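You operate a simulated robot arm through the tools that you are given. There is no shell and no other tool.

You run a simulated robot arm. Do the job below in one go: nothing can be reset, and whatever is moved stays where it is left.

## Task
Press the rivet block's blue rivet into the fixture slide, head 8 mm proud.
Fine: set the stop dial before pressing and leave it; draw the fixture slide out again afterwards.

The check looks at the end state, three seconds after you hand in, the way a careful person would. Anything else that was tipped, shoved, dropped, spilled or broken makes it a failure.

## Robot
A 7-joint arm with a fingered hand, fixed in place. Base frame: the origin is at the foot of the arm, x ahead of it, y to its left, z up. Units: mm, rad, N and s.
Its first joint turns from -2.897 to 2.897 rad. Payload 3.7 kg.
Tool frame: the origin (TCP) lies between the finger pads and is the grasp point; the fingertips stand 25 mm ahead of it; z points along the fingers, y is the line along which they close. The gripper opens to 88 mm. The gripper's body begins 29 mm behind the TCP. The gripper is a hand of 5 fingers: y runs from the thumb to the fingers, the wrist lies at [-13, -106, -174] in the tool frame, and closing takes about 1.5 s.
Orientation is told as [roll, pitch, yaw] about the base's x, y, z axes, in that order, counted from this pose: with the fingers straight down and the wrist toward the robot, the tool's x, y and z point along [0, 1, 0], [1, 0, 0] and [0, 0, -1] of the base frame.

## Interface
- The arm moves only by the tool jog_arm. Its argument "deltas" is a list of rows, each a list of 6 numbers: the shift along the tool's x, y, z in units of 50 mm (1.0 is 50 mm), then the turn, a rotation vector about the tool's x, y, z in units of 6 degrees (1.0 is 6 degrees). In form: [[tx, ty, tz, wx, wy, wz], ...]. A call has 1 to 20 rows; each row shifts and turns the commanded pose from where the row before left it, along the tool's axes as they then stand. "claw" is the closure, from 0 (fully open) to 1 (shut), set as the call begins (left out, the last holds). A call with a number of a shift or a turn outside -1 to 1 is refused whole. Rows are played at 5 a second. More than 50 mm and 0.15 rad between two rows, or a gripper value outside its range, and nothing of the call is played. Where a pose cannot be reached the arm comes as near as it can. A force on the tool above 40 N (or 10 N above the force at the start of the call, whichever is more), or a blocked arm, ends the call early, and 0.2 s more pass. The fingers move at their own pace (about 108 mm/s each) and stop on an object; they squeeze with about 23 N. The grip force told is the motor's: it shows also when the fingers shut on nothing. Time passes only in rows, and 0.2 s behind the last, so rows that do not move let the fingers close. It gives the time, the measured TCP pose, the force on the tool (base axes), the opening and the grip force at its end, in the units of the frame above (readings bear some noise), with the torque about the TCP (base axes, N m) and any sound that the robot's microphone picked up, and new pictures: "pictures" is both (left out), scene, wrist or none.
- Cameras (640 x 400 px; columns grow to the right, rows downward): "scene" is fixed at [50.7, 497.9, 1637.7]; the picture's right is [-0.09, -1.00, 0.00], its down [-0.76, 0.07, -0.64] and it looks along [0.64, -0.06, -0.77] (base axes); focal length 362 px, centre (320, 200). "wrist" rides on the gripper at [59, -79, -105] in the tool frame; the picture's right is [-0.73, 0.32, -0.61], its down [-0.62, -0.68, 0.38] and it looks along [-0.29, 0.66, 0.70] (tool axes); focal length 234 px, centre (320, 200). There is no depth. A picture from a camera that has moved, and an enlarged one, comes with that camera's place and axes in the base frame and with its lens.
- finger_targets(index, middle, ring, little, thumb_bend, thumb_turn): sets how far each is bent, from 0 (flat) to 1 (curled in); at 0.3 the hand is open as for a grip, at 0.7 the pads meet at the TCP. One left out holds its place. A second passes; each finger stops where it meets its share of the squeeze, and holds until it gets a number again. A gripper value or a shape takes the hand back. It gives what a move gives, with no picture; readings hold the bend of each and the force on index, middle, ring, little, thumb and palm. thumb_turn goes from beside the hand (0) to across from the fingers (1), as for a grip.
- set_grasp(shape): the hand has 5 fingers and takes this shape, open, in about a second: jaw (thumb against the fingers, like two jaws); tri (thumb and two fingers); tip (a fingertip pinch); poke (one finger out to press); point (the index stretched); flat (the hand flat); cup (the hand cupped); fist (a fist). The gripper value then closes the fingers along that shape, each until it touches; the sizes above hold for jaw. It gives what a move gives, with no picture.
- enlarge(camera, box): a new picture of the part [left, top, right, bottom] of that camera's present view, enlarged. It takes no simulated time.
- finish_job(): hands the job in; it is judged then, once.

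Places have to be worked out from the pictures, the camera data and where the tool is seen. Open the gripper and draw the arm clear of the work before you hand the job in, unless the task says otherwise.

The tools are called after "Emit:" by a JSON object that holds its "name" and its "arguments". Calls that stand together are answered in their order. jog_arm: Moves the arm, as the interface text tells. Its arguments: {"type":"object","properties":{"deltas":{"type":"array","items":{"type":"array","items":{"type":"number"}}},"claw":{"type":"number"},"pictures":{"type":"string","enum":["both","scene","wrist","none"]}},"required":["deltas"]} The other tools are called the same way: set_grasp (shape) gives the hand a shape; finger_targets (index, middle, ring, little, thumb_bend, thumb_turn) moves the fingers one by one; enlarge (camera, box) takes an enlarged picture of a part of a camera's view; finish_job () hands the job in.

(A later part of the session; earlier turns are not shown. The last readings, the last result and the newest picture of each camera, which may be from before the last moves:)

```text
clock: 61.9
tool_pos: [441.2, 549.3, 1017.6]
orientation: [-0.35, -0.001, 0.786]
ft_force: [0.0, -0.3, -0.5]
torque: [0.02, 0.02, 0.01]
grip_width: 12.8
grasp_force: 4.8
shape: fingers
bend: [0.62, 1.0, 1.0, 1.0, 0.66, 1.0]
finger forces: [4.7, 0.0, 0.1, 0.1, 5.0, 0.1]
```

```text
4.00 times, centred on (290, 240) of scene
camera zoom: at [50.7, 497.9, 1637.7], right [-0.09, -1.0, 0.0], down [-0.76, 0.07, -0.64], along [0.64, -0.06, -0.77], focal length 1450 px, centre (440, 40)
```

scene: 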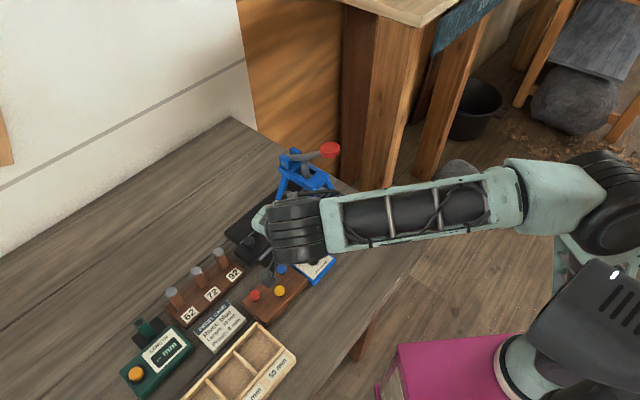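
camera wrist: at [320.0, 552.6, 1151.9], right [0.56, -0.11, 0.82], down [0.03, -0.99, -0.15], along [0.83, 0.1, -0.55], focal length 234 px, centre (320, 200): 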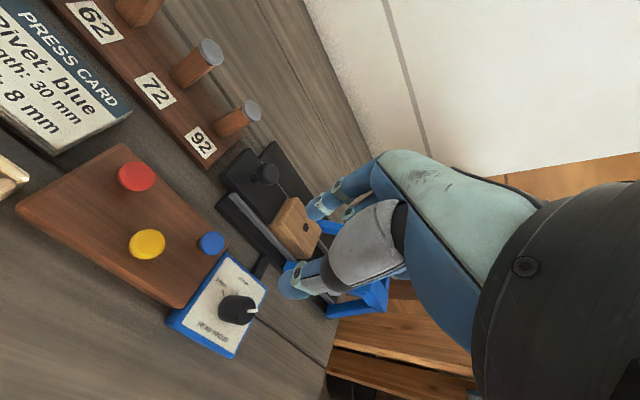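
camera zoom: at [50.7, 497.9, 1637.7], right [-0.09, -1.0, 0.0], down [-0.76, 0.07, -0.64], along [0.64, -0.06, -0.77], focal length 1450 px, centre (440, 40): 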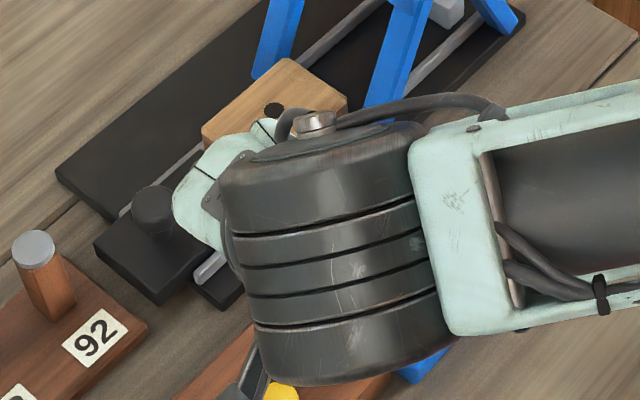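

The rivet is out, held vertically; its axis is about 1–2 mm from the tool axis. Estimated hole ≈ (578.5, 550.2), so I carry it over toward TCP ≈ (574.6, 552, 1014), leaving the rivet tip ~15 mm above the wooden block.

Emit:
{"name": "jog_arm", "arguments": {"deltas": [[-0.2145, 0.2415, 0.086, 0, 0, 0], [-0.2145, 0.2415, 0.086, 0, 0, 0], [-0.2145, 0.2415, 0.086, 0, 0, 0], [-0.2145, 0.2415, 0.086, 0, 0, 0], [-0.2145, 0.2415, 0.086, 0, 0, 0], [-0.2145, 0.2415, 0.086, 0, 0, 0], [-0.2145, 0.2415, 0.086, 0, 0, 0], [-0.2145, 0.2415, 0.086, 0, 0, 0], [0, 0, 0, 0, 0, 0], [0, 0, 0, 0, 0, 0]], "pictures": "both"}}

Emit:
{"name": "enlarge", "arguments": {"camera": "wrist", "box": [230, 160, 350, 310]}}

Emit:
{"name": "enlarge", "arguments": {"camera": "scene", "box": [230, 150, 350, 270]}}

```text
clock: 64.1
tool_pos: [575.5, 552.2, 1014.0]
orientation: [-0.348, 0.0, 0.785]
ft_force: [0.5, -0.3, -0.9]
torque: [0.01, -0.03, -0.03]
grip_width: 13.1
grasp_force: 4.8
shape: fingers
bend: [0.62, 1.0, 1.0, 1.0, 0.66, 1.0]
finger forces: [4.7, 0.1, 0.0, 0.1, 4.9, 0.1]
camera wrist: at [454.4, 560.6, 1092.8], right [0.56, -0.11, 0.82], down [0.03, -0.99, -0.15], along [0.83, 0.1, -0.55], focal length 234 px, centre (320, 200)
```

scene: 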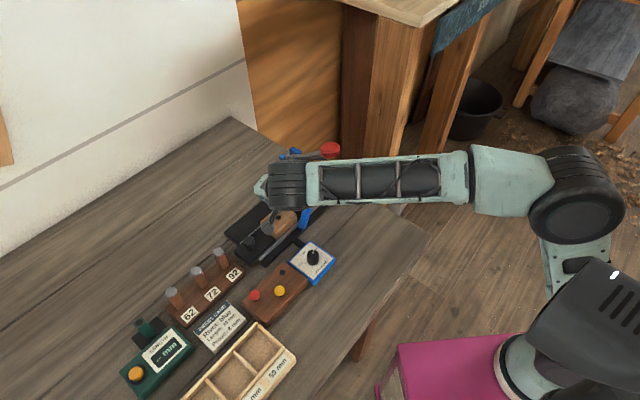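
wrist: 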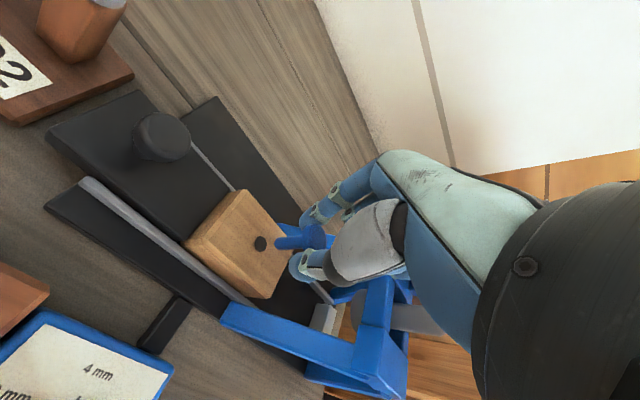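

```text
2.67 times, centred on (290, 235) of wrist
camera zoom: at [454.4, 560.6, 1092.8], right [0.56, -0.11, 0.82], down [0.03, -0.99, -0.15], along [0.83, 0.1, -0.55], focal length 624 px, centre (400, 107)
```

zoom: 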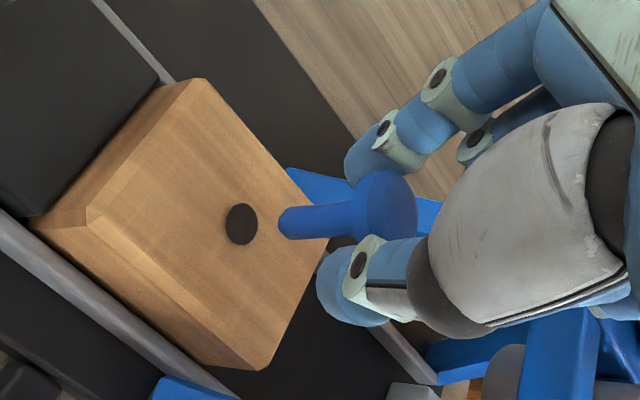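

```text
3.33 times, centred on (290, 210) of scene
camera zoom: at [50.7, 497.9, 1637.7], right [-0.09, -1.0, 0.0], down [-0.76, 0.07, -0.64], along [0.64, -0.06, -0.77], focal length 1208 px, centre (420, 167)
```

zoom: 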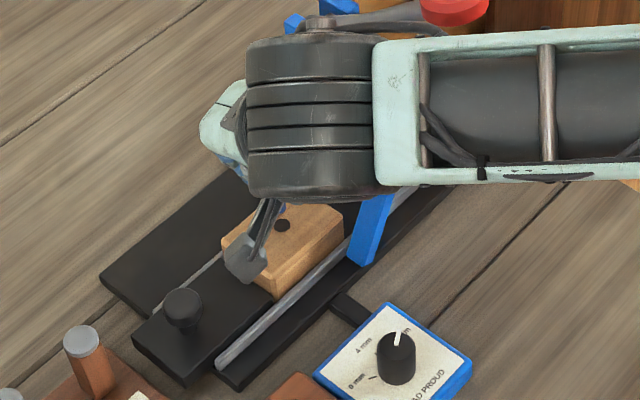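

The picture shows the rivet tip almost exactly above the hole; predicted misalignment is under ~2 mm depending on block height. I descend 10 mm and re-check.

Emit:
{"name": "jog_arm", "arguments": {"deltas": [[0.0342, 0, 0.094, 0, 0, 0], [0.0342, 0, 0.094, 0, 0, 0], [0, 0, 0, 0, 0, 0], [0, 0, 0, 0, 0, 0]], "pictures": "none"}}

Emit:
{"name": "enlarge", "arguments": {"camera": "wrist", "box": [260, 180, 340, 280]}}

```text
clock: 65.1
tool_pos: [574.0, 552.5, 1006.1]
orientation: [-0.349, 0.0, 0.786]
ft_force: [-0.8, -0.3, -0.3]
torque: [-0.05, -0.02, -0.02]
grip_width: 13.2
grasp_force: 4.6
shape: fingers
bend: [0.62, 1.0, 1.0, 1.0, 0.66, 1.0]
finger forces: [4.8, 0.0, 0.0, 0.0, 4.9, 0.1]
```

```text
4.00 times, centred on (300, 230) of wrist
camera zoom: at [453.7, 560.9, 1083.2], right [0.56, -0.11, 0.82], down [0.02, -0.99, -0.15], along [0.83, 0.1, -0.55], focal length 937 px, centre (400, 80)
```

zoom: 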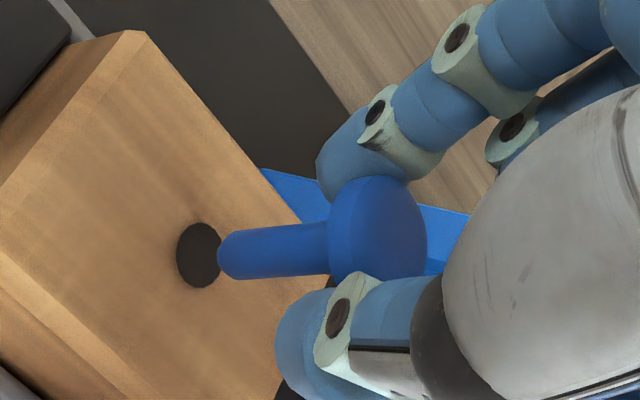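

Hole (Ø≈12) and stem (Ø≈8.6) line up within ~1 mm at a block height of ≈948.5. I apply a small correction and descend 9 mm more, to the hole's mouth.

Emit:
{"name": "jog_arm", "arguments": {"deltas": [[-0.012, 0.012, 0, 0, 0, 0], [0.0308, 0, 0.0846, 0, 0, 0], [0.0308, 0, 0.0846, 0, 0, 0], [0, 0, 0, 0, 0, 0], [0, 0, 0, 0, 0, 0]], "pictures": "none"}}

Emit:
{"name": "enlarge", "arguments": {"camera": "wrist", "box": [260, 180, 340, 280]}}

```text
clock: 66.3
tool_pos: [577.0, 553.2, 996.9]
orientation: [-0.348, -0.002, 0.785]
ft_force: [0.4, 0.4, -0.8]
torque: [-0.01, -0.01, 0.0]
grip_width: 13.1
grasp_force: 4.7
shape: fingers
bend: [0.62, 1.0, 1.0, 1.0, 0.66, 1.0]
finger forces: [4.7, 0.0, 0.0, 0.1, 5.0, 0.0]
```

```text
4.00 times, centred on (300, 230) of wrist
camera zoom: at [456.0, 560.7, 1073.8], right [0.56, -0.11, 0.82], down [0.03, -0.99, -0.15], along [0.83, 0.1, -0.55], focal length 937 px, centre (400, 80)
```

zoom: 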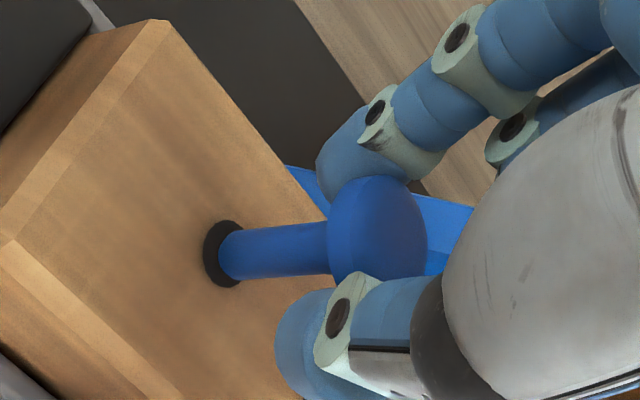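

The stem tip is now right over the hole's mouth and centred. I descend in small steps, watching the force.

Emit:
{"name": "jog_arm", "arguments": {"deltas": [[0.0137, 0, 0.0376, 0, 0, 0], [0.0137, 0, 0.0376, 0, 0, 0], [0.0137, 0, 0.0376, 0, 0, 0], [0, 0, 0, 0, 0, 0]], "pictures": "none"}}

Emit:
{"name": "enlarge", "arguments": {"camera": "wrist", "box": [260, 180, 340, 280]}}

```text
clock: 67.3
tool_pos: [575.6, 553.2, 989.1]
orientation: [-0.348, 0.0, 0.784]
ft_force: [0.7, 0.6, -0.5]
torque: [0.01, -0.02, -0.01]
grip_width: 13.0
grasp_force: 4.4
shape: fingers
bend: [0.62, 1.0, 1.0, 1.0, 0.66, 1.0]
finger forces: [4.7, 0.0, 0.0, 0.0, 5.0, 0.0]
```

```text
4.00 times, centred on (300, 230) of wrist
camera zoom: at [455.0, 560.1, 1066.5], right [0.56, -0.11, 0.82], down [0.03, -0.99, -0.15], along [0.83, 0.1, -0.55], focal length 937 px, centre (400, 80)
```

zoom: 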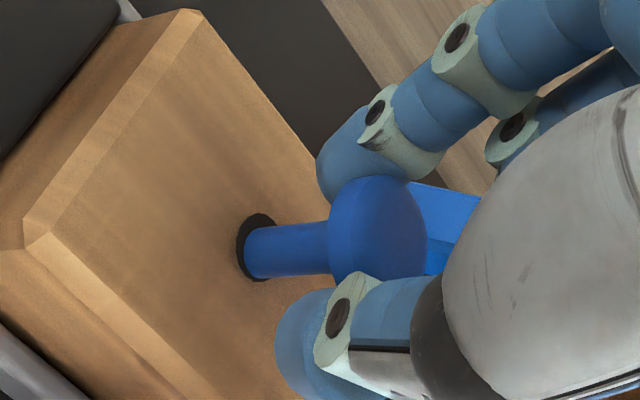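

The stem is inside the hole with no side force. I keep lowering in 2 mm steps until it meets resistance.

Emit:
{"name": "jog_arm", "arguments": {"deltas": [[0.0137, 0, 0.0376, 0, 0, 0], [0.0137, 0, 0.0376, 0, 0, 0], [0.0137, 0, 0.0376, 0, 0, 0], [0, 0, 0, 0, 0, 0]], "pictures": "none"}}

Emit:
{"name": "enlarge", "arguments": {"camera": "wrist", "box": [260, 180, 340, 280]}}

```text
clock: 68.3
tool_pos: [574.5, 554.0, 984.3]
orientation: [-0.349, -0.001, 0.785]
ft_force: [-1.0, -2.0, 2.3]
torque: [-0.04, 0.03, -0.01]
grip_width: 12.2
grasp_force: 5.0
shape: fingers
bend: [0.64, 1.0, 1.0, 1.0, 0.65, 1.0]
finger forces: [3.5, 0.0, 0.0, 0.0, 6.4, 0.0]
```

```text
4.00 times, centred on (300, 230) of wrist
camera zoom: at [454.7, 561.8, 1062.1], right [0.56, -0.11, 0.82], down [0.03, -0.99, -0.15], along [0.83, 0.1, -0.55], focal length 937 px, centre (400, 80)
```

zoom: 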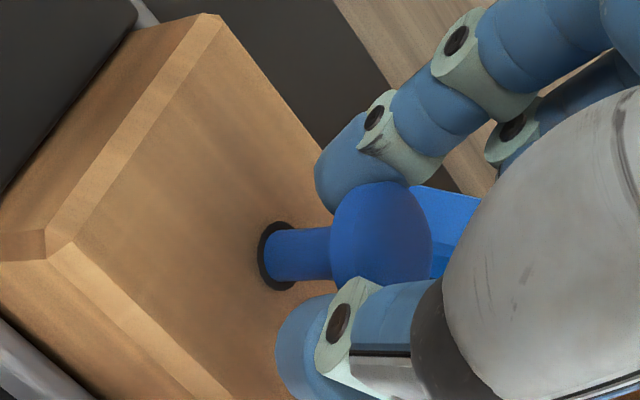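

Slight contact: the hole pushes the rivet toward −v by ~2 N and up 2 N. I shift 1 mm in −v to relieve and go 2 mm further.

Emit:
{"name": "jog_arm", "arguments": {"deltas": [[0, -0.02, 0, 0, 0, 0], [0, 0, 0, 0, 0, 0]], "pictures": "none"}}

Emit:
{"name": "jog_arm", "arguments": {"deltas": [[0.0137, 0, 0.0376, 0, 0, 0], [0, 0, 0, 0, 0, 0]], "pictures": "none"}}

Emit:
{"name": "enlarge", "arguments": {"camera": "wrist", "box": [260, 180, 340, 280]}}

```text
clock: 68.9
tool_pos: [575.2, 553.4, 984.4]
orientation: [-0.348, 0.001, 0.786]
ft_force: [0.1, -0.2, 0.6]
torque: [0.0, -0.03, -0.01]
grip_width: 12.2
grasp_force: 4.6
shape: fingers
bend: [0.63, 1.0, 1.0, 1.0, 0.66, 1.0]
finger forces: [5.1, 0.1, 0.1, 0.0, 4.8, 0.0]
```

```text
clock: 69.5
tool_pos: [574.5, 552.7, 982.0]
orientation: [-0.349, -0.001, 0.786]
ft_force: [-0.2, -0.2, 3.0]
torque: [0.0, -0.01, 0.01]
grip_width: 10.6
grasp_force: 4.4
shape: fingers
bend: [0.63, 1.0, 1.0, 1.0, 0.67, 1.0]
finger forces: [4.0, 0.0, 0.0, 0.0, 4.4, 0.1]
```

```text
4.00 times, centred on (300, 230) of wrist
camera zoom: at [453.5, 560.6, 1060.2], right [0.56, -0.11, 0.82], down [0.03, -0.99, -0.15], along [0.83, 0.1, -0.55], focal length 937 px, centre (400, 80)
```

zoom: 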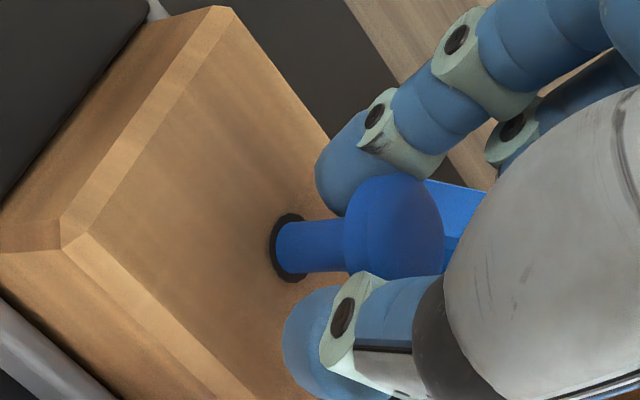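

The rivet has bottomed at its press-fit depth (pure +z force, head starting to slide up in the fingers), standing ~10 mm deep. I open the pinch gently and look before withdrawing.

Emit:
{"name": "finger_targets", "arguments": {"index": 0.55, "thumb_bend": 0.58}}

Emit:
{"name": "finger_targets", "arguments": {"index": 0.5, "thumb_bend": 0.53}}

Emit:
{"name": "enlarge", "arguments": {"camera": "wrist", "box": [260, 180, 340, 280]}}

```text
clock: 70.5
tool_pos: [573.0, 553.1, 981.0]
orientation: [-0.35, 0.0, 0.785]
ft_force: [0.4, -1.0, -0.1]
torque: [-0.03, -0.02, -0.03]
grip_width: 28.0
grasp_force: 0.0
shape: fingers
bend: [0.55, 1.0, 1.0, 1.0, 0.57, 1.0]
finger forces: [0.1, 0.0, 0.0, 0.0, 0.1, 0.0]
```

```text
clock: 71.5
tool_pos: [572.6, 553.5, 981.4]
orientation: [-0.348, 0.0, 0.785]
ft_force: [0.5, -0.8, 0.4]
torque: [0.01, 0.02, 0.0]
grip_width: 37.5
grasp_force: 0.1
shape: fingers
bend: [0.5, 1.0, 1.0, 1.0, 0.53, 1.0]
finger forces: [0.1, 0.0, 0.1, 0.0, 0.0, 0.0]
```

```text
4.00 times, centred on (300, 230) of wrist
camera zoom: at [453.6, 560.7, 1060.0], right [0.56, -0.11, 0.82], down [0.03, -0.99, -0.15], along [0.83, 0.1, -0.55], focal length 937 px, centre (400, 80)
```

zoom: 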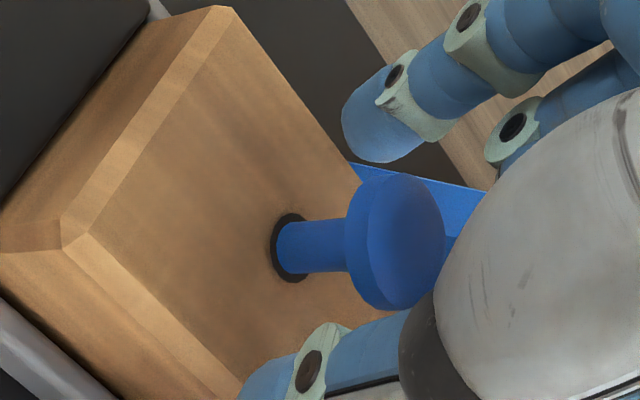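

The rivet stands upright in the hole by itself. I lift clear by 70 mm and look at the whole arrangement.

Emit:
{"name": "jog_arm", "arguments": {"deltas": [[-0.0684, 0, -0.188, 0, 0, 0], [-0.0684, 0, -0.188, 0, 0, 0], [-0.0684, 0, -0.188, 0, 0, 0], [-0.171, 0, -0.47, 0, 0, 0], [-0.171, 0, -0.47, 0, 0, 0], [0, 0, 0, 0, 0, 0], [0, 0, 0, 0, 0, 0]], "pictures": "wrist"}}

Emit:
{"name": "enlarge", "arguments": {"camera": "wrist", "box": [100, 140, 320, 360]}}

```text
clock: 73.1
tool_pos: [574.9, 551.4, 1061.9]
orientation: [-0.348, 0.0, 0.786]
ft_force: [0.0, 0.1, -0.8]
torque: [0.02, -0.01, 0.03]
grip_width: 37.8
grasp_force: 0.1
shape: fingers
bend: [0.5, 1.0, 1.0, 1.0, 0.53, 1.0]
finger forces: [0.0, 0.0, 0.0, 0.1, 0.0, 0.1]
camera wrist: at [454.4, 558.6, 1139.7], right [0.56, -0.11, 0.82], down [0.03, -0.99, -0.15], along [0.83, 0.1, -0.55], focal length 234 px, centre (320, 200)
```

wrist: 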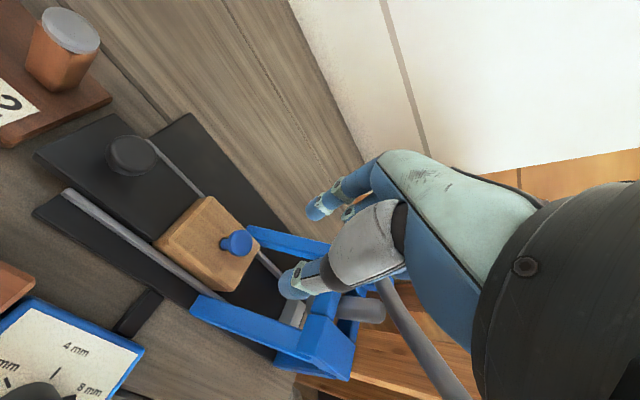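

```text
1.82 times, centred on (210, 250) of wrist
camera zoom: at [454.4, 558.6, 1139.7], right [0.56, -0.11, 0.82], down [0.03, -0.99, -0.15], along [0.83, 0.1, -0.55], focal length 426 px, centre (520, 109)
```

zoom: 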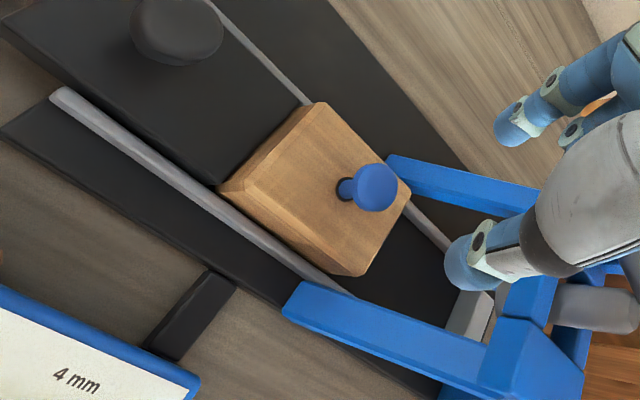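

The rivet stands well in the block. I now move back along −u to above the slide knob and try the poke shape there.

Emit:
{"name": "jog_arm", "arguments": {"deltas": [[0.482, -0.018, -0.175, 0, 0, 0], [0.482, -0.018, -0.175, 0, 0, 0], [0.482, -0.018, -0.175, 0, 0, 0], [0.482, -0.018, -0.175, 0, 0, 0], [0, 0, 0, 0, 0, 0]], "pictures": "none"}}

Emit:
{"name": "set_grasp", "arguments": {"shape": "poke"}}

Emit:
{"name": "jog_arm", "arguments": {"deltas": [[0, 0, 0, 0, 0, 0]], "pictures": "both"}}

Emit:
{"name": "enlarge", "arguments": {"camera": "wrist", "box": [160, 100, 420, 330]}}

```text
clock: 74.3
tool_pos: [501.6, 621.6, 1063.7]
orientation: [-0.35, 0.0, 0.785]
ft_force: [-0.9, 0.6, -0.2]
torque: [0.01, 0.0, 0.01]
grip_width: 37.9
grasp_force: 0.0
shape: fingers
bend: [0.5, 1.0, 1.0, 1.0, 0.53, 1.0]
finger forces: [0.0, 0.0, 0.0, 0.0, 0.1, 0.0]
```

```text
clock: 75.2
tool_pos: [500.1, 620.9, 1063.2]
orientation: [-0.349, -0.001, 0.785]
ft_force: [0.3, 0.1, 0.0]
torque: [0.03, 0.01, -0.01]
grip_width: 0.0
grasp_force: 0.0
shape: poke
bend: [0.7, 0.7, 0.99, 0.99, 1.0, 1.0]
finger forces: [0.0, 0.1, 0.0, 0.0, 0.0, 0.0]
```

```text
clock: 75.6
tool_pos: [500.6, 621.0, 1063.3]
orientation: [-0.349, 0.0, 0.785]
ft_force: [0.2, -0.3, 0.4]
torque: [0.02, 0.01, 0.0]
grip_width: 0.1
grasp_force: 0.0
shape: poke
bend: [0.7, 0.7, 0.99, 0.99, 1.0, 1.0]
finger forces: [0.0, 0.0, 0.0, 0.1, 0.1, 0.0]
camera wrist: at [380.0, 629.0, 1140.5], right [0.56, -0.11, 0.82], down [0.03, -0.99, -0.15], along [0.83, 0.1, -0.55], focal length 234 px, centre (320, 200)
```

scene: 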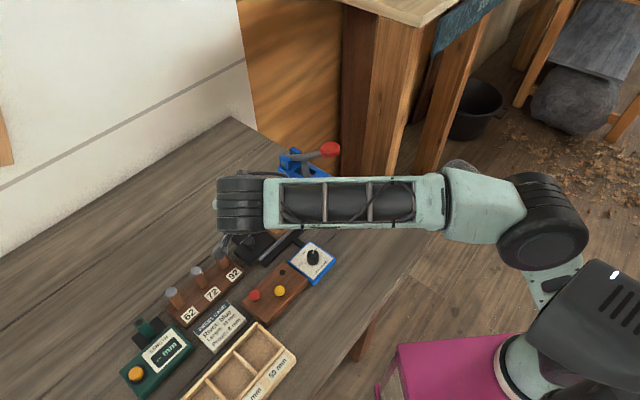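
wrist: 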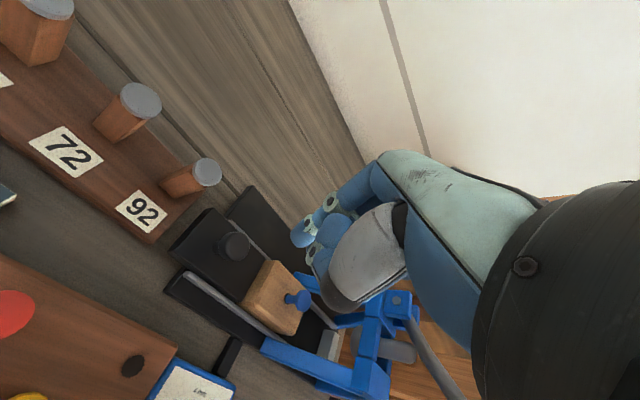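

```text
1.74 times, centred on (290, 215) of wrist
camera zoom: at [380.0, 629.0, 1140.5], right [0.56, -0.11, 0.82], down [0.03, -0.99, -0.15], along [0.83, 0.1, -0.55], focal length 407 px, centre (372, 174)
```

zoom: 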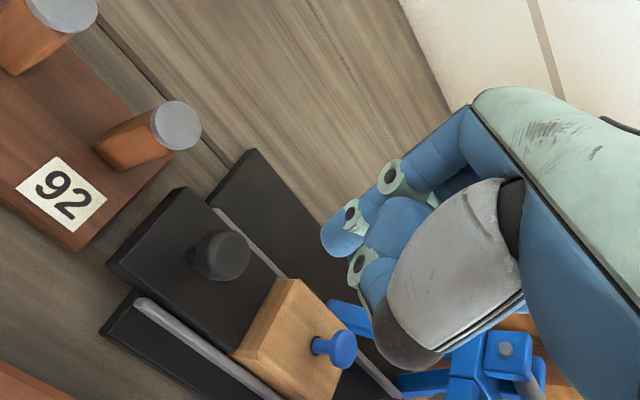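

Poke shape bends index and middle down together with the thumb tucked; for moving the slide both ways a pinch on its knob is better. I go back to the tip shape and zoom on the knob to locate it.

Emit:
{"name": "set_grasp", "arguments": {"shape": "tip"}}

Emit:
{"name": "finger_targets", "arguments": {"index": 0.42, "thumb_bend": 0.45, "middle": 1.0, "ring": 1.0, "little": 1.0, "thumb_turn": 1.0}}

Emit:
{"name": "enlarge", "arguments": {"camera": "wrist", "box": [180, 200, 280, 280]}}

Emit:
{"name": "enlarge", "arguments": {"camera": "wrist", "box": [160, 100, 420, 330]}}

```text
clock: 76.5
tool_pos: [500.3, 621.6, 1062.3]
orientation: [-0.349, 0.0, 0.786]
ft_force: [0.3, -0.6, -0.4]
torque: [0.02, -0.03, -0.02]
grip_width: 87.9
grasp_force: 0.1
shape: tip
bend: [0.3, 0.98, 0.99, 0.99, 0.3, 0.98]
finger forces: [0.1, 0.0, 0.0, 0.0, 0.0, 0.0]
```

```text
clock: 77.5
tool_pos: [500.8, 621.9, 1061.6]
orientation: [-0.349, 0.001, 0.785]
ft_force: [0.0, -0.2, 0.6]
torque: [0.01, -0.04, -0.02]
grip_width: 56.2
grasp_force: 0.1
shape: fingers
bend: [0.42, 1.0, 1.0, 1.0, 0.45, 0.99]
finger forces: [0.0, 0.0, 0.0, 0.0, 0.0, 0.0]
```

```text
5.00 times, centred on (230, 240) of wrist
camera zoom: at [380.0, 629.0, 1140.5], right [0.56, -0.11, 0.82], down [0.03, -0.99, -0.15], along [0.83, 0.1, -0.55], focal length 1171 px, centre (770, 0)
```

zoom: 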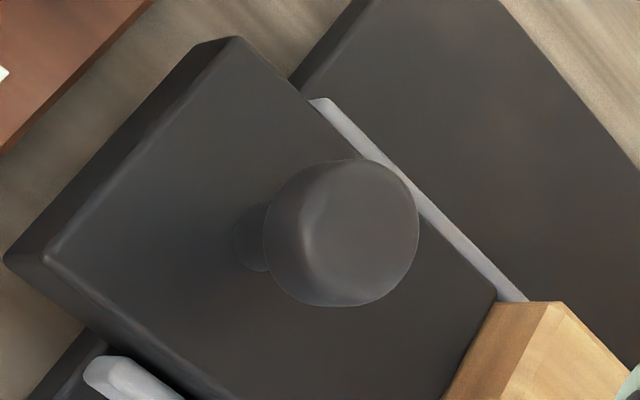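

```text
1.74 times, centred on (290, 215) of wrist
camera zoom: at [380.0, 629.0, 1140.5], right [0.56, -0.11, 0.82], down [0.03, -0.99, -0.15], along [0.83, 0.1, -0.55], focal length 407 px, centre (372, 174)
```

zoom: 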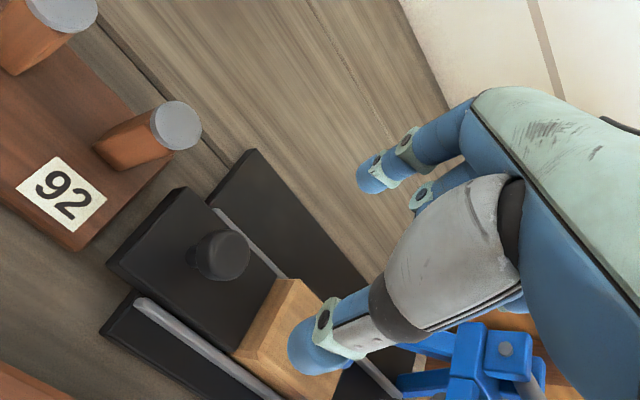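

Slide knob: Ø29, top ≈ (512.5, 617.2, 957). I lean the hand a bit more (28°) for clearance to the press at the end of the push, and come down to TCP z ≈ 1000 above the knob.

Emit:
{"name": "jog_arm", "arguments": {"deltas": [[0, 0, 0, 0, -0.667, 0], [0, 0, 0, 0, -0.667, 0], [0.1647, 0.0387, 0.381, 0, 0, 0], [0.1647, 0.0387, 0.381, 0, 0, 0], [0.1647, 0.0387, 0.381, 0, 0, 0], [0, 0, 0, 0, 0, 0], [0, 0, 0, 0, 0, 0]], "pictures": "none"}}

Emit:
{"name": "enlarge", "arguments": {"camera": "wrist", "box": [160, 100, 420, 330]}}

Emit:
{"name": "enlarge", "arguments": {"camera": "scene", "box": [180, 170, 300, 290]}}

```text
clock: 79.1
tool_pos: [508.2, 623.1, 998.5]
orientation: [-0.49, -0.001, 0.785]
ft_force: [-0.4, -0.8, -0.3]
torque: [-0.05, 0.01, 0.0]
grip_width: 56.3
grasp_force: 0.1
shape: fingers
bend: [0.42, 1.0, 1.0, 1.0, 0.45, 0.99]
finger forces: [0.1, 0.0, 0.1, 0.0, 0.0, 0.0]
```

```text
1.74 times, centred on (290, 215) of wrist
camera zoom: at [379.5, 637.8, 1062.8], right [0.48, -0.02, 0.88], down [0.03, -1.0, -0.05], along [0.88, 0.05, -0.48], focal length 407 px, centre (372, 174)
```

zoom: 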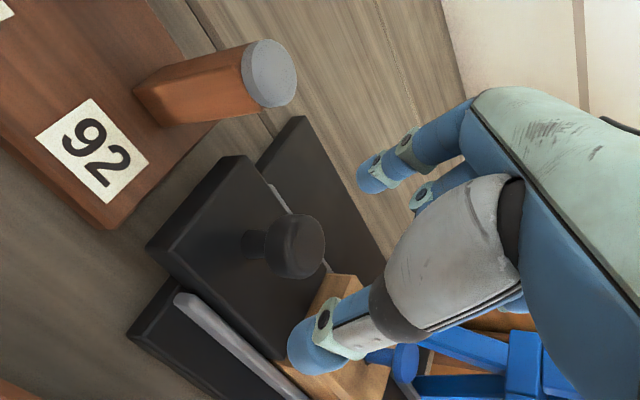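

```text
3.33 times, centred on (240, 230) of scene
camera zoom: at [50.7, 497.9, 1637.7], right [-0.09, -1.0, 0.0], down [-0.76, 0.07, -0.64], along [0.64, -0.06, -0.77], focal length 1208 px, centre (587, 100)
```

zoom: 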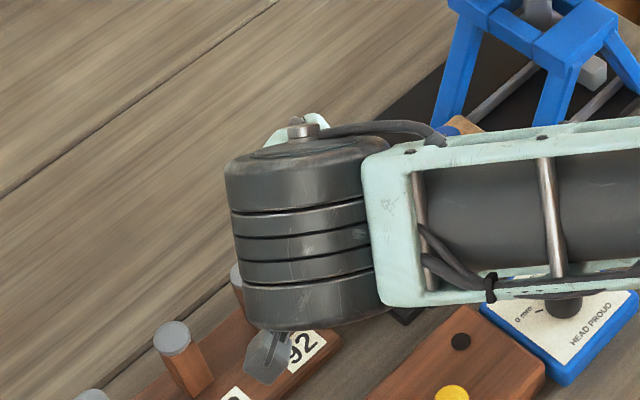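

The knob head lies 13.7 mm in +x and 27 mm deeper than the pinch point in the tool frame. I narrow the pinch to ~43 mm and descend most of the way.

Emit:
{"name": "finger_targets", "arguments": {"index": 0.48, "thumb_bend": 0.5}}

Emit:
{"name": "jog_arm", "arguments": {"deltas": [[0.11, 0, 0.218, 0, 0, 0], [0.11, 0, 0.218, 0, 0, 0], [0, 0, 0, 0, 0, 0], [0, 0, 0, 0, 0, 0]], "pictures": "none"}}

Emit:
{"name": "enlarge", "arguments": {"camera": "wrist", "box": [220, 150, 360, 310]}}

```text
clock: 80.1
tool_pos: [507.3, 622.8, 997.1]
orientation: [-0.488, 0.002, 0.785]
ft_force: [0.2, -0.3, 0.0]
torque: [0.03, 0.0, 0.0]
grip_width: 44.3
grasp_force: 0.1
shape: fingers
bend: [0.48, 1.0, 1.0, 1.0, 0.5, 1.0]
finger forces: [0.1, 0.0, 0.1, 0.0, 0.0, 0.1]
```

```text
clock: 81.1
tool_pos: [507.8, 623.4, 972.8]
orientation: [-0.487, 0.0, 0.785]
ft_force: [0.3, -0.1, 0.6]
torque: [0.0, -0.04, -0.01]
grip_width: 44.3
grasp_force: 0.1
shape: fingers
bend: [0.48, 1.0, 1.0, 1.0, 0.5, 1.0]
finger forces: [0.1, 0.1, 0.0, 0.0, 0.0, 0.0]
```

```text
2.50 times, centred on (290, 230) of wrist
camera zoom: at [380.2, 637.7, 1037.8], right [0.48, -0.02, 0.88], down [0.03, -1.0, -0.05], along [0.88, 0.05, -0.48], focal length 585 px, centre (395, 125)
```

zoom: 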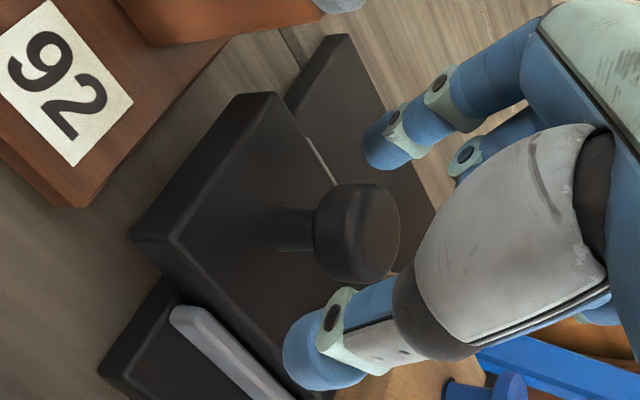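

The knob is centred between the tips. I go the last 6 mm down and close the pinch.

Emit:
{"name": "jog_arm", "arguments": {"deltas": [[0.054, 0, 0.114, 0, 0, 0], [0, 0, 0, 0, 0, 0]], "pictures": "none"}}

Emit:
{"name": "finger_targets", "arguments": {"index": 0.72, "thumb_bend": 0.74}}

Emit:
{"name": "enlarge", "arguments": {"camera": "wrist", "box": [220, 150, 360, 310]}}

```text
clock: 81.7
tool_pos: [507.3, 624.0, 966.1]
orientation: [-0.488, 0.0, 0.785]
ft_force: [-0.6, 0.0, 0.4]
torque: [0.01, -0.01, 0.01]
grip_width: 44.2
grasp_force: 0.0
shape: fingers
bend: [0.48, 1.0, 1.0, 1.0, 0.5, 1.0]
finger forces: [0.0, 0.1, 0.0, 0.1, 0.0, 0.1]
```

```text
clock: 82.7
tool_pos: [507.8, 623.1, 967.6]
orientation: [-0.489, 0.0, 0.785]
ft_force: [-0.4, -3.8, -6.3]
torque: [-0.05, 0.07, -0.06]
grip_width: 15.6
grasp_force: 8.6
shape: fingers
bend: [0.6, 1.0, 1.0, 1.0, 0.63, 1.0]
finger forces: [8.5, 0.0, 0.0, 0.0, 10.0, 0.0]
```

```text
2.50 times, centred on (290, 230) of wrist
camera zoom: at [380.7, 637.5, 1031.4], right [0.48, -0.02, 0.88], down [0.03, -1.0, -0.05], along [0.88, 0.05, -0.48], focal length 585 px, centre (395, 125)
```

zoom: 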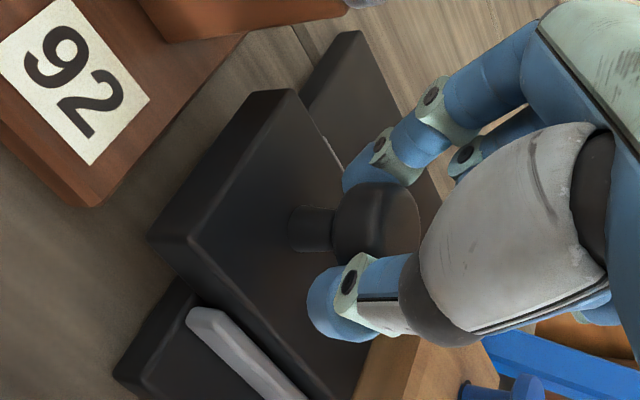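

The knob is firmly pinched (≈9 N each side). I push the slide in gently along +u, first 12 mm, and check that slide and rivet follow.

Emit:
{"name": "jog_arm", "arguments": {"deltas": [[-0.053, 0, 0.0282, 0, 0, 0], [-0.053, 0, 0.0282, 0, 0, 0], [-0.053, 0, 0.0282, 0, 0, 0], [-0.053, 0, 0.0282, 0, 0, 0], [0, 0, 0, 0, 0, 0]], "pictures": "wrist"}}

Emit:
{"name": "enlarge", "arguments": {"camera": "wrist", "box": [220, 150, 360, 310]}}

```text
clock: 83.9
tool_pos: [515.4, 614.3, 968.5]
orientation: [-0.49, -0.001, 0.785]
ft_force: [-1.2, -0.2, -11.3]
torque: [0.0, 0.1, 0.0]
grip_width: 15.6
grasp_force: 10.7
shape: fingers
bend: [0.59, 1.0, 1.0, 1.0, 0.64, 1.0]
finger forces: [10.7, 0.0, 0.0, 0.0, 9.3, 0.1]
camera wrist: at [388.2, 628.9, 1032.5], right [0.48, -0.02, 0.88], down [0.03, -1.0, -0.05], along [0.88, 0.05, -0.48], focal length 234 px, centre (320, 200)
```

wrist: 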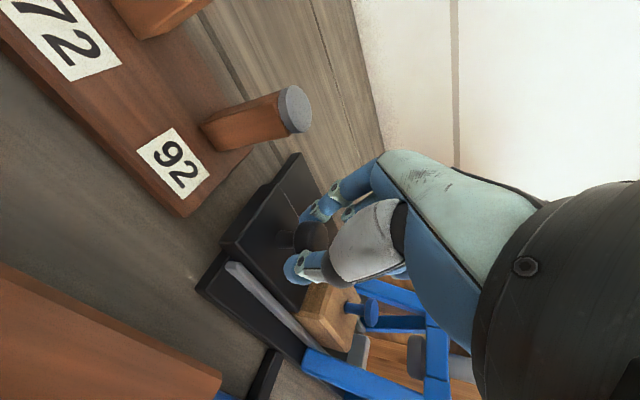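

```text
2.50 times, centred on (290, 230) of wrist
camera zoom: at [388.2, 628.9, 1032.5], right [0.48, -0.02, 0.88], down [0.03, -1.0, -0.05], along [0.88, 0.05, -0.48], focal length 585 px, centre (395, 125)
```

zoom: 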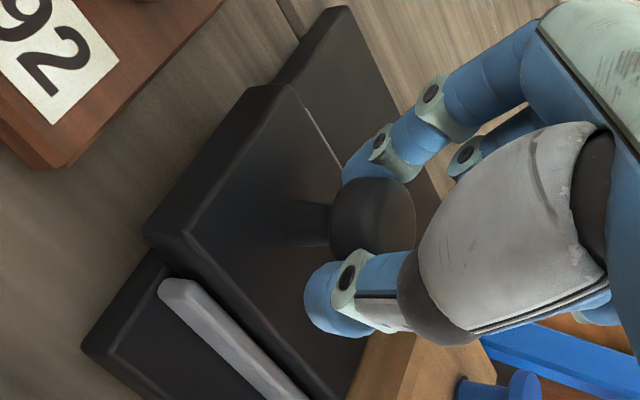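

The slide and rivet follow. I relieve the upward pull by 1 mm and continue another 30 mm.

Emit:
{"name": "jog_arm", "arguments": {"deltas": [[0.0094, 0, 0.0177, 0, 0, 0], [-0.0883, 0, 0.047, 0, 0, 0], [-0.0883, 0, 0.047, 0, 0, 0], [-0.0883, 0, 0.047, 0, 0, 0], [-0.0883, 0, 0.047, 0, 0, 0], [-0.0883, 0, 0.047, 0, 0, 0], [-0.0883, 0, 0.047, 0, 0, 0], [0, 0, 0, 0, 0, 0]], "pictures": "wrist"}}

Emit:
{"name": "enlarge", "arguments": {"camera": "wrist", "box": [240, 190, 420, 390]}}

Emit:
{"name": "enlarge", "arguments": {"camera": "scene", "box": [220, 130, 350, 260]}}

```text
clock: 85.7
tool_pos: [538.2, 591.0, 968.2]
orientation: [-0.488, 0.0, 0.787]
ft_force: [-0.1, 0.1, -5.5]
torque: [-0.01, 0.05, 0.01]
grip_width: 15.2
grasp_force: 8.6
shape: fingers
bend: [0.59, 1.0, 1.0, 1.0, 0.64, 1.0]
finger forces: [9.0, 0.0, 0.1, 0.1, 8.2, 0.0]
camera wrist: at [410.7, 606.8, 1031.5], right [0.48, -0.02, 0.88], down [0.03, -1.0, -0.05], along [0.88, 0.05, -0.48], focal length 234 px, centre (320, 200)
```

wrist: 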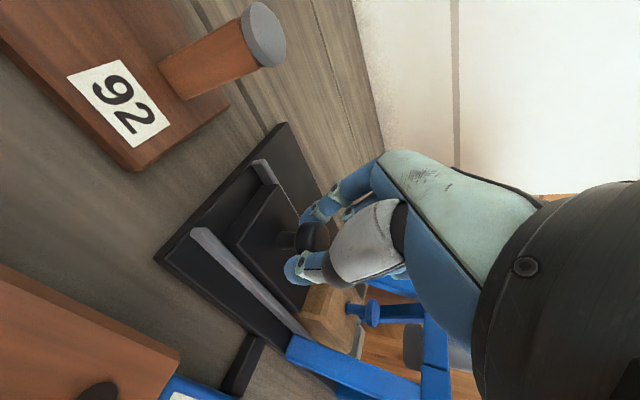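

```text
2.00 times, centred on (330, 290) of wrist
camera zoom: at [410.7, 606.8, 1031.5], right [0.48, -0.02, 0.88], down [0.03, -1.0, -0.05], along [0.88, 0.05, -0.48], focal length 468 px, centre (300, 20)
```

zoom: 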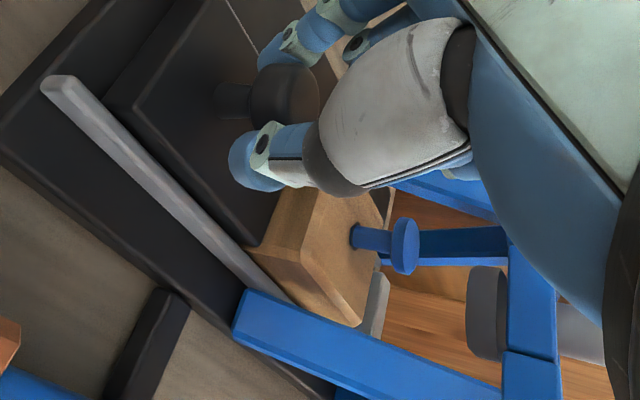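

```text
3.08 times, centred on (285, 195) of scene
camera zoom: at [50.7, 497.9, 1637.7], right [-0.09, -1.0, 0.0], down [-0.76, 0.07, -0.64], along [0.64, -0.06, -0.77], focal length 1115 px, centre (428, 215)
```

zoom: 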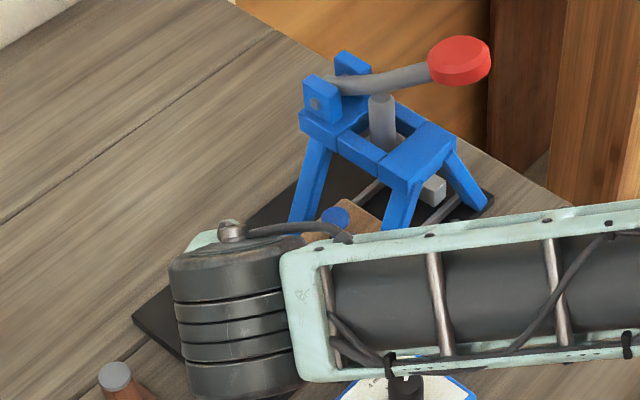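

All going well: the rivet head will pass under the ram, and the stop block is visible behind. I continue 35 mm.

Emit:
{"name": "jog_arm", "arguments": {"deltas": [[-0.0883, 0, 0.047, 0, 0, 0], [-0.0883, 0, 0.047, 0, 0, 0], [-0.0883, 0, 0.047, 0, 0, 0], [-0.0883, 0, 0.047, 0, 0, 0], [-0.0883, 0, 0.047, 0, 0, 0], [-0.0883, 0, 0.047, 0, 0, 0], [-0.0883, 0, 0.047, 0, 0, 0], [0, 0, 0, 0, 0, 0]], "pictures": "wrist"}}

Emit:
{"name": "enlarge", "arguments": {"camera": "wrist", "box": [240, 190, 420, 390]}}

Emit:
{"name": "enlarge", "arguments": {"camera": "scene", "box": [220, 130, 350, 260]}}

```text
clock: 87.5
tool_pos: [562.3, 569.2, 966.2]
orientation: [-0.49, -0.001, 0.785]
ft_force: [-1.8, -0.7, -3.3]
torque: [-0.07, 0.1, -0.04]
grip_width: 14.9
grasp_force: 8.1
shape: fingers
bend: [0.6, 1.0, 1.0, 1.0, 0.64, 1.0]
finger forces: [8.1, 0.0, 0.1, 0.0, 8.4, 0.0]
camera wrist: at [434.5, 583.4, 1030.8], right [0.48, -0.02, 0.88], down [0.03, -1.0, -0.05], along [0.88, 0.05, -0.48], focal length 234 px, centre (320, 200)
```

wrist: 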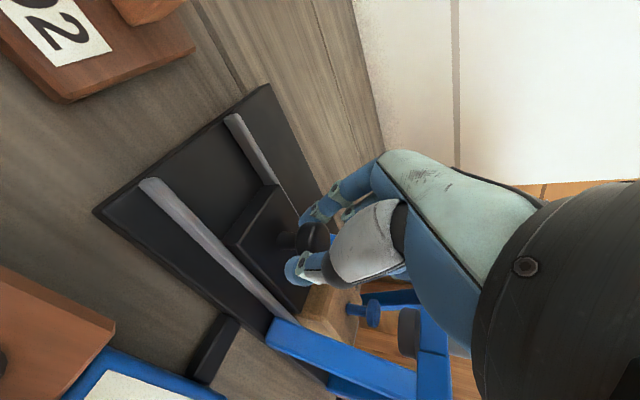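

```text
2.00 times, centred on (330, 290) of wrist
camera zoom: at [434.5, 583.4, 1030.8], right [0.48, -0.02, 0.88], down [0.03, -1.0, -0.05], along [0.88, 0.05, -0.48], focal length 468 px, centre (300, 20)
```

zoom: 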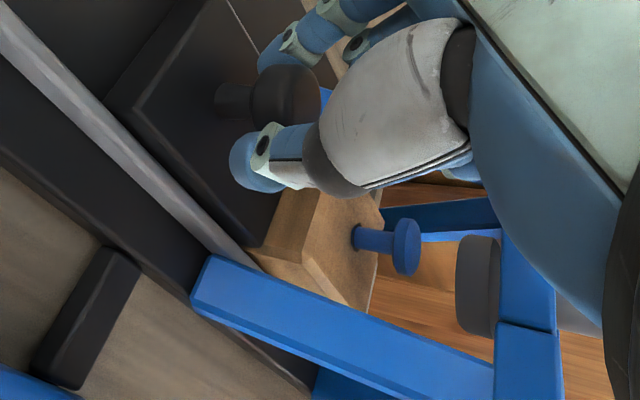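

```text
3.08 times, centred on (285, 195) of scene
camera zoom: at [50.7, 497.9, 1637.7], right [-0.09, -1.0, 0.0], down [-0.76, 0.07, -0.64], along [0.64, -0.06, -0.77], focal length 1115 px, centre (428, 215)
```

zoom: 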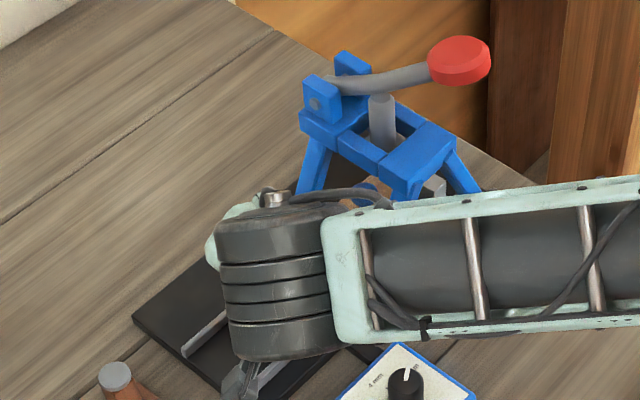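

76 mm so far and the rivet is approaching the ram. I continue 18 mm, then creep.

Emit:
{"name": "jog_arm", "arguments": {"deltas": [[-0.0883, 0, 0.047, 0, 0, 0], [-0.0883, 0, 0.047, 0, 0, 0], [-0.0883, 0, 0.047, 0, 0, 0], [-0.053, 0, 0.0282, 0, 0, 0], [0, 0, 0, 0, 0, 0]], "pictures": "none"}}

Emit:
{"name": "enlarge", "arguments": {"camera": "wrist", "box": [240, 190, 420, 390]}}

Emit:
{"name": "enlarge", "arguments": {"camera": "scene", "box": [250, 140, 340, 230]}}

```text
clock: 88.7
tool_pos: [575.8, 555.2, 965.2]
orientation: [-0.488, 0.0, 0.786]
ft_force: [-3.1, -3.8, -3.4]
torque: [-0.08, 0.06, -0.06]
grip_width: 15.0
grasp_force: 9.7
shape: fingers
bend: [0.6, 1.0, 1.0, 1.0, 0.64, 1.0]
finger forces: [7.0, 0.1, 0.0, 0.1, 10.4, 0.0]
```

```text
2.00 times, centred on (330, 290) of wrist
camera zoom: at [448.5, 570.1, 1030.7], right [0.48, -0.02, 0.88], down [0.03, -1.0, -0.05], along [0.88, 0.05, -0.48], focal length 468 px, centre (300, 20)
```

zoom: 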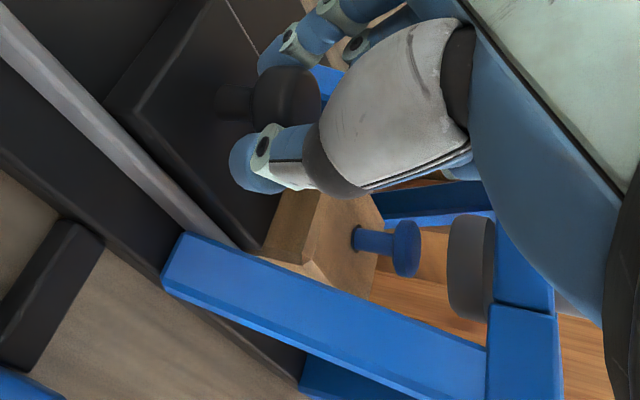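

```text
4.44 times, centred on (295, 185) of scene
camera zoom: at [50.7, 497.9, 1637.7], right [-0.09, -1.0, 0.0], down [-0.76, 0.07, -0.64], along [0.64, -0.06, -0.77], focal length 1610 px, centre (431, 267)
```

zoom: 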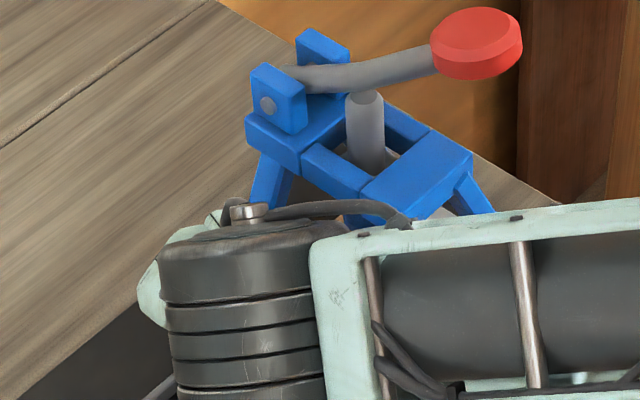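

Travel is ~96 mm; the ram is ~5–8 mm further. There's a small −v side load, so I trim 0.7 mm and creep 2 mm per row toward the stop.

Emit:
{"name": "jog_arm", "arguments": {"deltas": [[0, -0.014, 0, 0, 0, 0], [-0.0353, 0, 0.0188, 0, 0, 0], [-0.0353, 0, 0.0188, 0, 0, 0], [-0.0353, 0, 0.0188, 0, 0, 0], [0, 0, 0, 0, 0, 0]], "pictures": "none"}}

Emit:
{"name": "enlarge", "arguments": {"camera": "wrist", "box": [290, 250, 390, 370]}}

```text
clock: 89.9
tool_pos: [580.9, 551.0, 966.6]
orientation: [-0.487, 0.0, 0.786]
ft_force: [-2.1, 1.4, -4.0]
torque: [-0.02, 0.05, -0.03]
grip_width: 14.9
grasp_force: 8.3
shape: fingers
bend: [0.59, 1.0, 1.0, 1.0, 0.65, 1.0]
finger forces: [9.1, 0.0, 0.0, 0.1, 8.3, 0.0]
```

```text
3.33 times, centred on (340, 310) of wrist
camera zoom: at [451.7, 565.4, 1030.9], right [0.48, -0.02, 0.88], down [0.04, -1.0, -0.05], along [0.88, 0.05, -0.48], focal length 781 px, centre (253, -167)
```

zoom: 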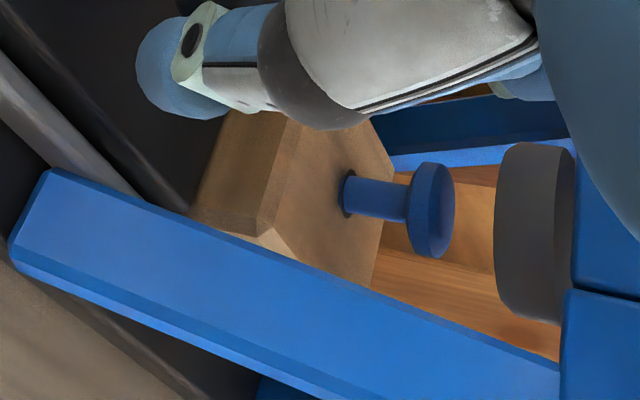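

Rivet nearly under the ram (≈2–3 mm to go). I creep on in 1.5 mm steps to feel the stop.

Emit:
{"name": "jog_arm", "arguments": {"deltas": [[-0.0265, 0, 0.0141, 0, 0, 0], [-0.0265, 0, 0.0141, 0, 0, 0], [0, 0, 0, 0, 0, 0]], "pictures": "none"}}

Emit:
{"name": "jog_arm", "arguments": {"deltas": [[-0.0265, 0, 0.0141, 0, 0, 0], [-0.0265, 0, 0.0141, 0, 0, 0], [0, 0, 0, 0, 0, 0]], "pictures": "none"}}

Emit:
{"name": "enlarge", "arguments": {"camera": "wrist", "box": [290, 250, 390, 370]}}

```text
clock: 90.7
tool_pos: [581.1, 550.0, 967.2]
orientation: [-0.49, 0.002, 0.785]
ft_force: [-6.3, 4.9, -3.7]
torque: [0.03, 0.18, 0.0]
grip_width: 14.5
grasp_force: 9.2
shape: fingers
bend: [0.59, 1.0, 1.0, 1.0, 0.65, 1.0]
finger forces: [9.7, 0.0, 0.0, 0.1, 8.2, 0.0]
```

```text
clock: 91.5
tool_pos: [584.9, 546.8, 967.3]
orientation: [-0.49, -0.001, 0.784]
ft_force: [-2.1, 1.6, -5.4]
torque: [0.01, 0.07, 0.0]
grip_width: 12.7
grasp_force: 7.4
shape: fingers
bend: [0.59, 1.0, 1.0, 1.0, 0.66, 1.0]
finger forces: [8.2, 0.1, 0.1, 0.0, 6.7, 0.1]
```

```text
3.33 times, centred on (340, 310) of wrist
camera zoom: at [456.5, 561.1, 1031.0], right [0.48, -0.02, 0.88], down [0.03, -1.0, -0.04], along [0.88, 0.05, -0.48], focal length 781 px, centre (253, -167)
```

zoom: 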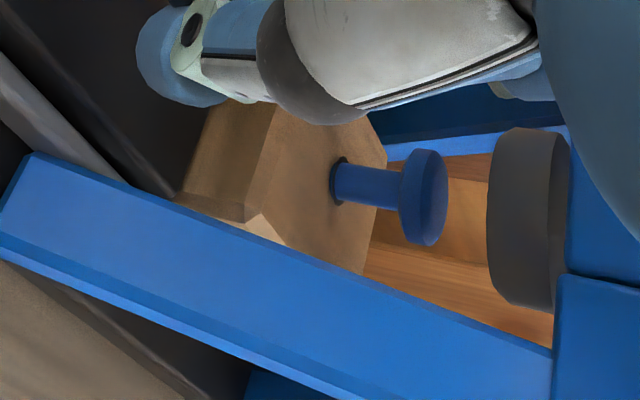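

Resistance rose to ~8 N along −u and then the pinch began to slip: the slide is at its stop and the rivet lines up under the ram. I open the pinch and look before withdrawing.

Emit:
{"name": "finger_targets", "arguments": {"index": 0.46, "thumb_bend": 0.48}}

Emit:
{"name": "enlarge", "arguments": {"camera": "wrist", "box": [220, 150, 400, 350]}}

```text
clock: 92.5
tool_pos: [582.9, 546.5, 966.1]
orientation: [-0.489, 0.0, 0.785]
ft_force: [-0.5, -0.2, -0.2]
torque: [0.02, -0.01, -0.02]
grip_width: 47.8
grasp_force: 0.0
shape: fingers
bend: [0.46, 1.0, 1.0, 1.0, 0.48, 1.0]
finger forces: [0.0, 0.0, 0.0, 0.0, 0.0, 0.1]
```

```text
2.00 times, centred on (310, 250) of wrist
camera zoom: at [455.5, 561.4, 1031.4], right [0.48, -0.02, 0.88], down [0.03, -1.0, -0.05], along [0.88, 0.05, -0.48], focal length 468 px, centre (340, 100)
```

zoom: 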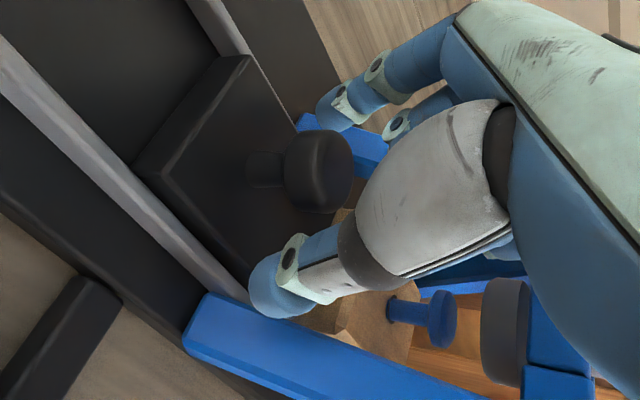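

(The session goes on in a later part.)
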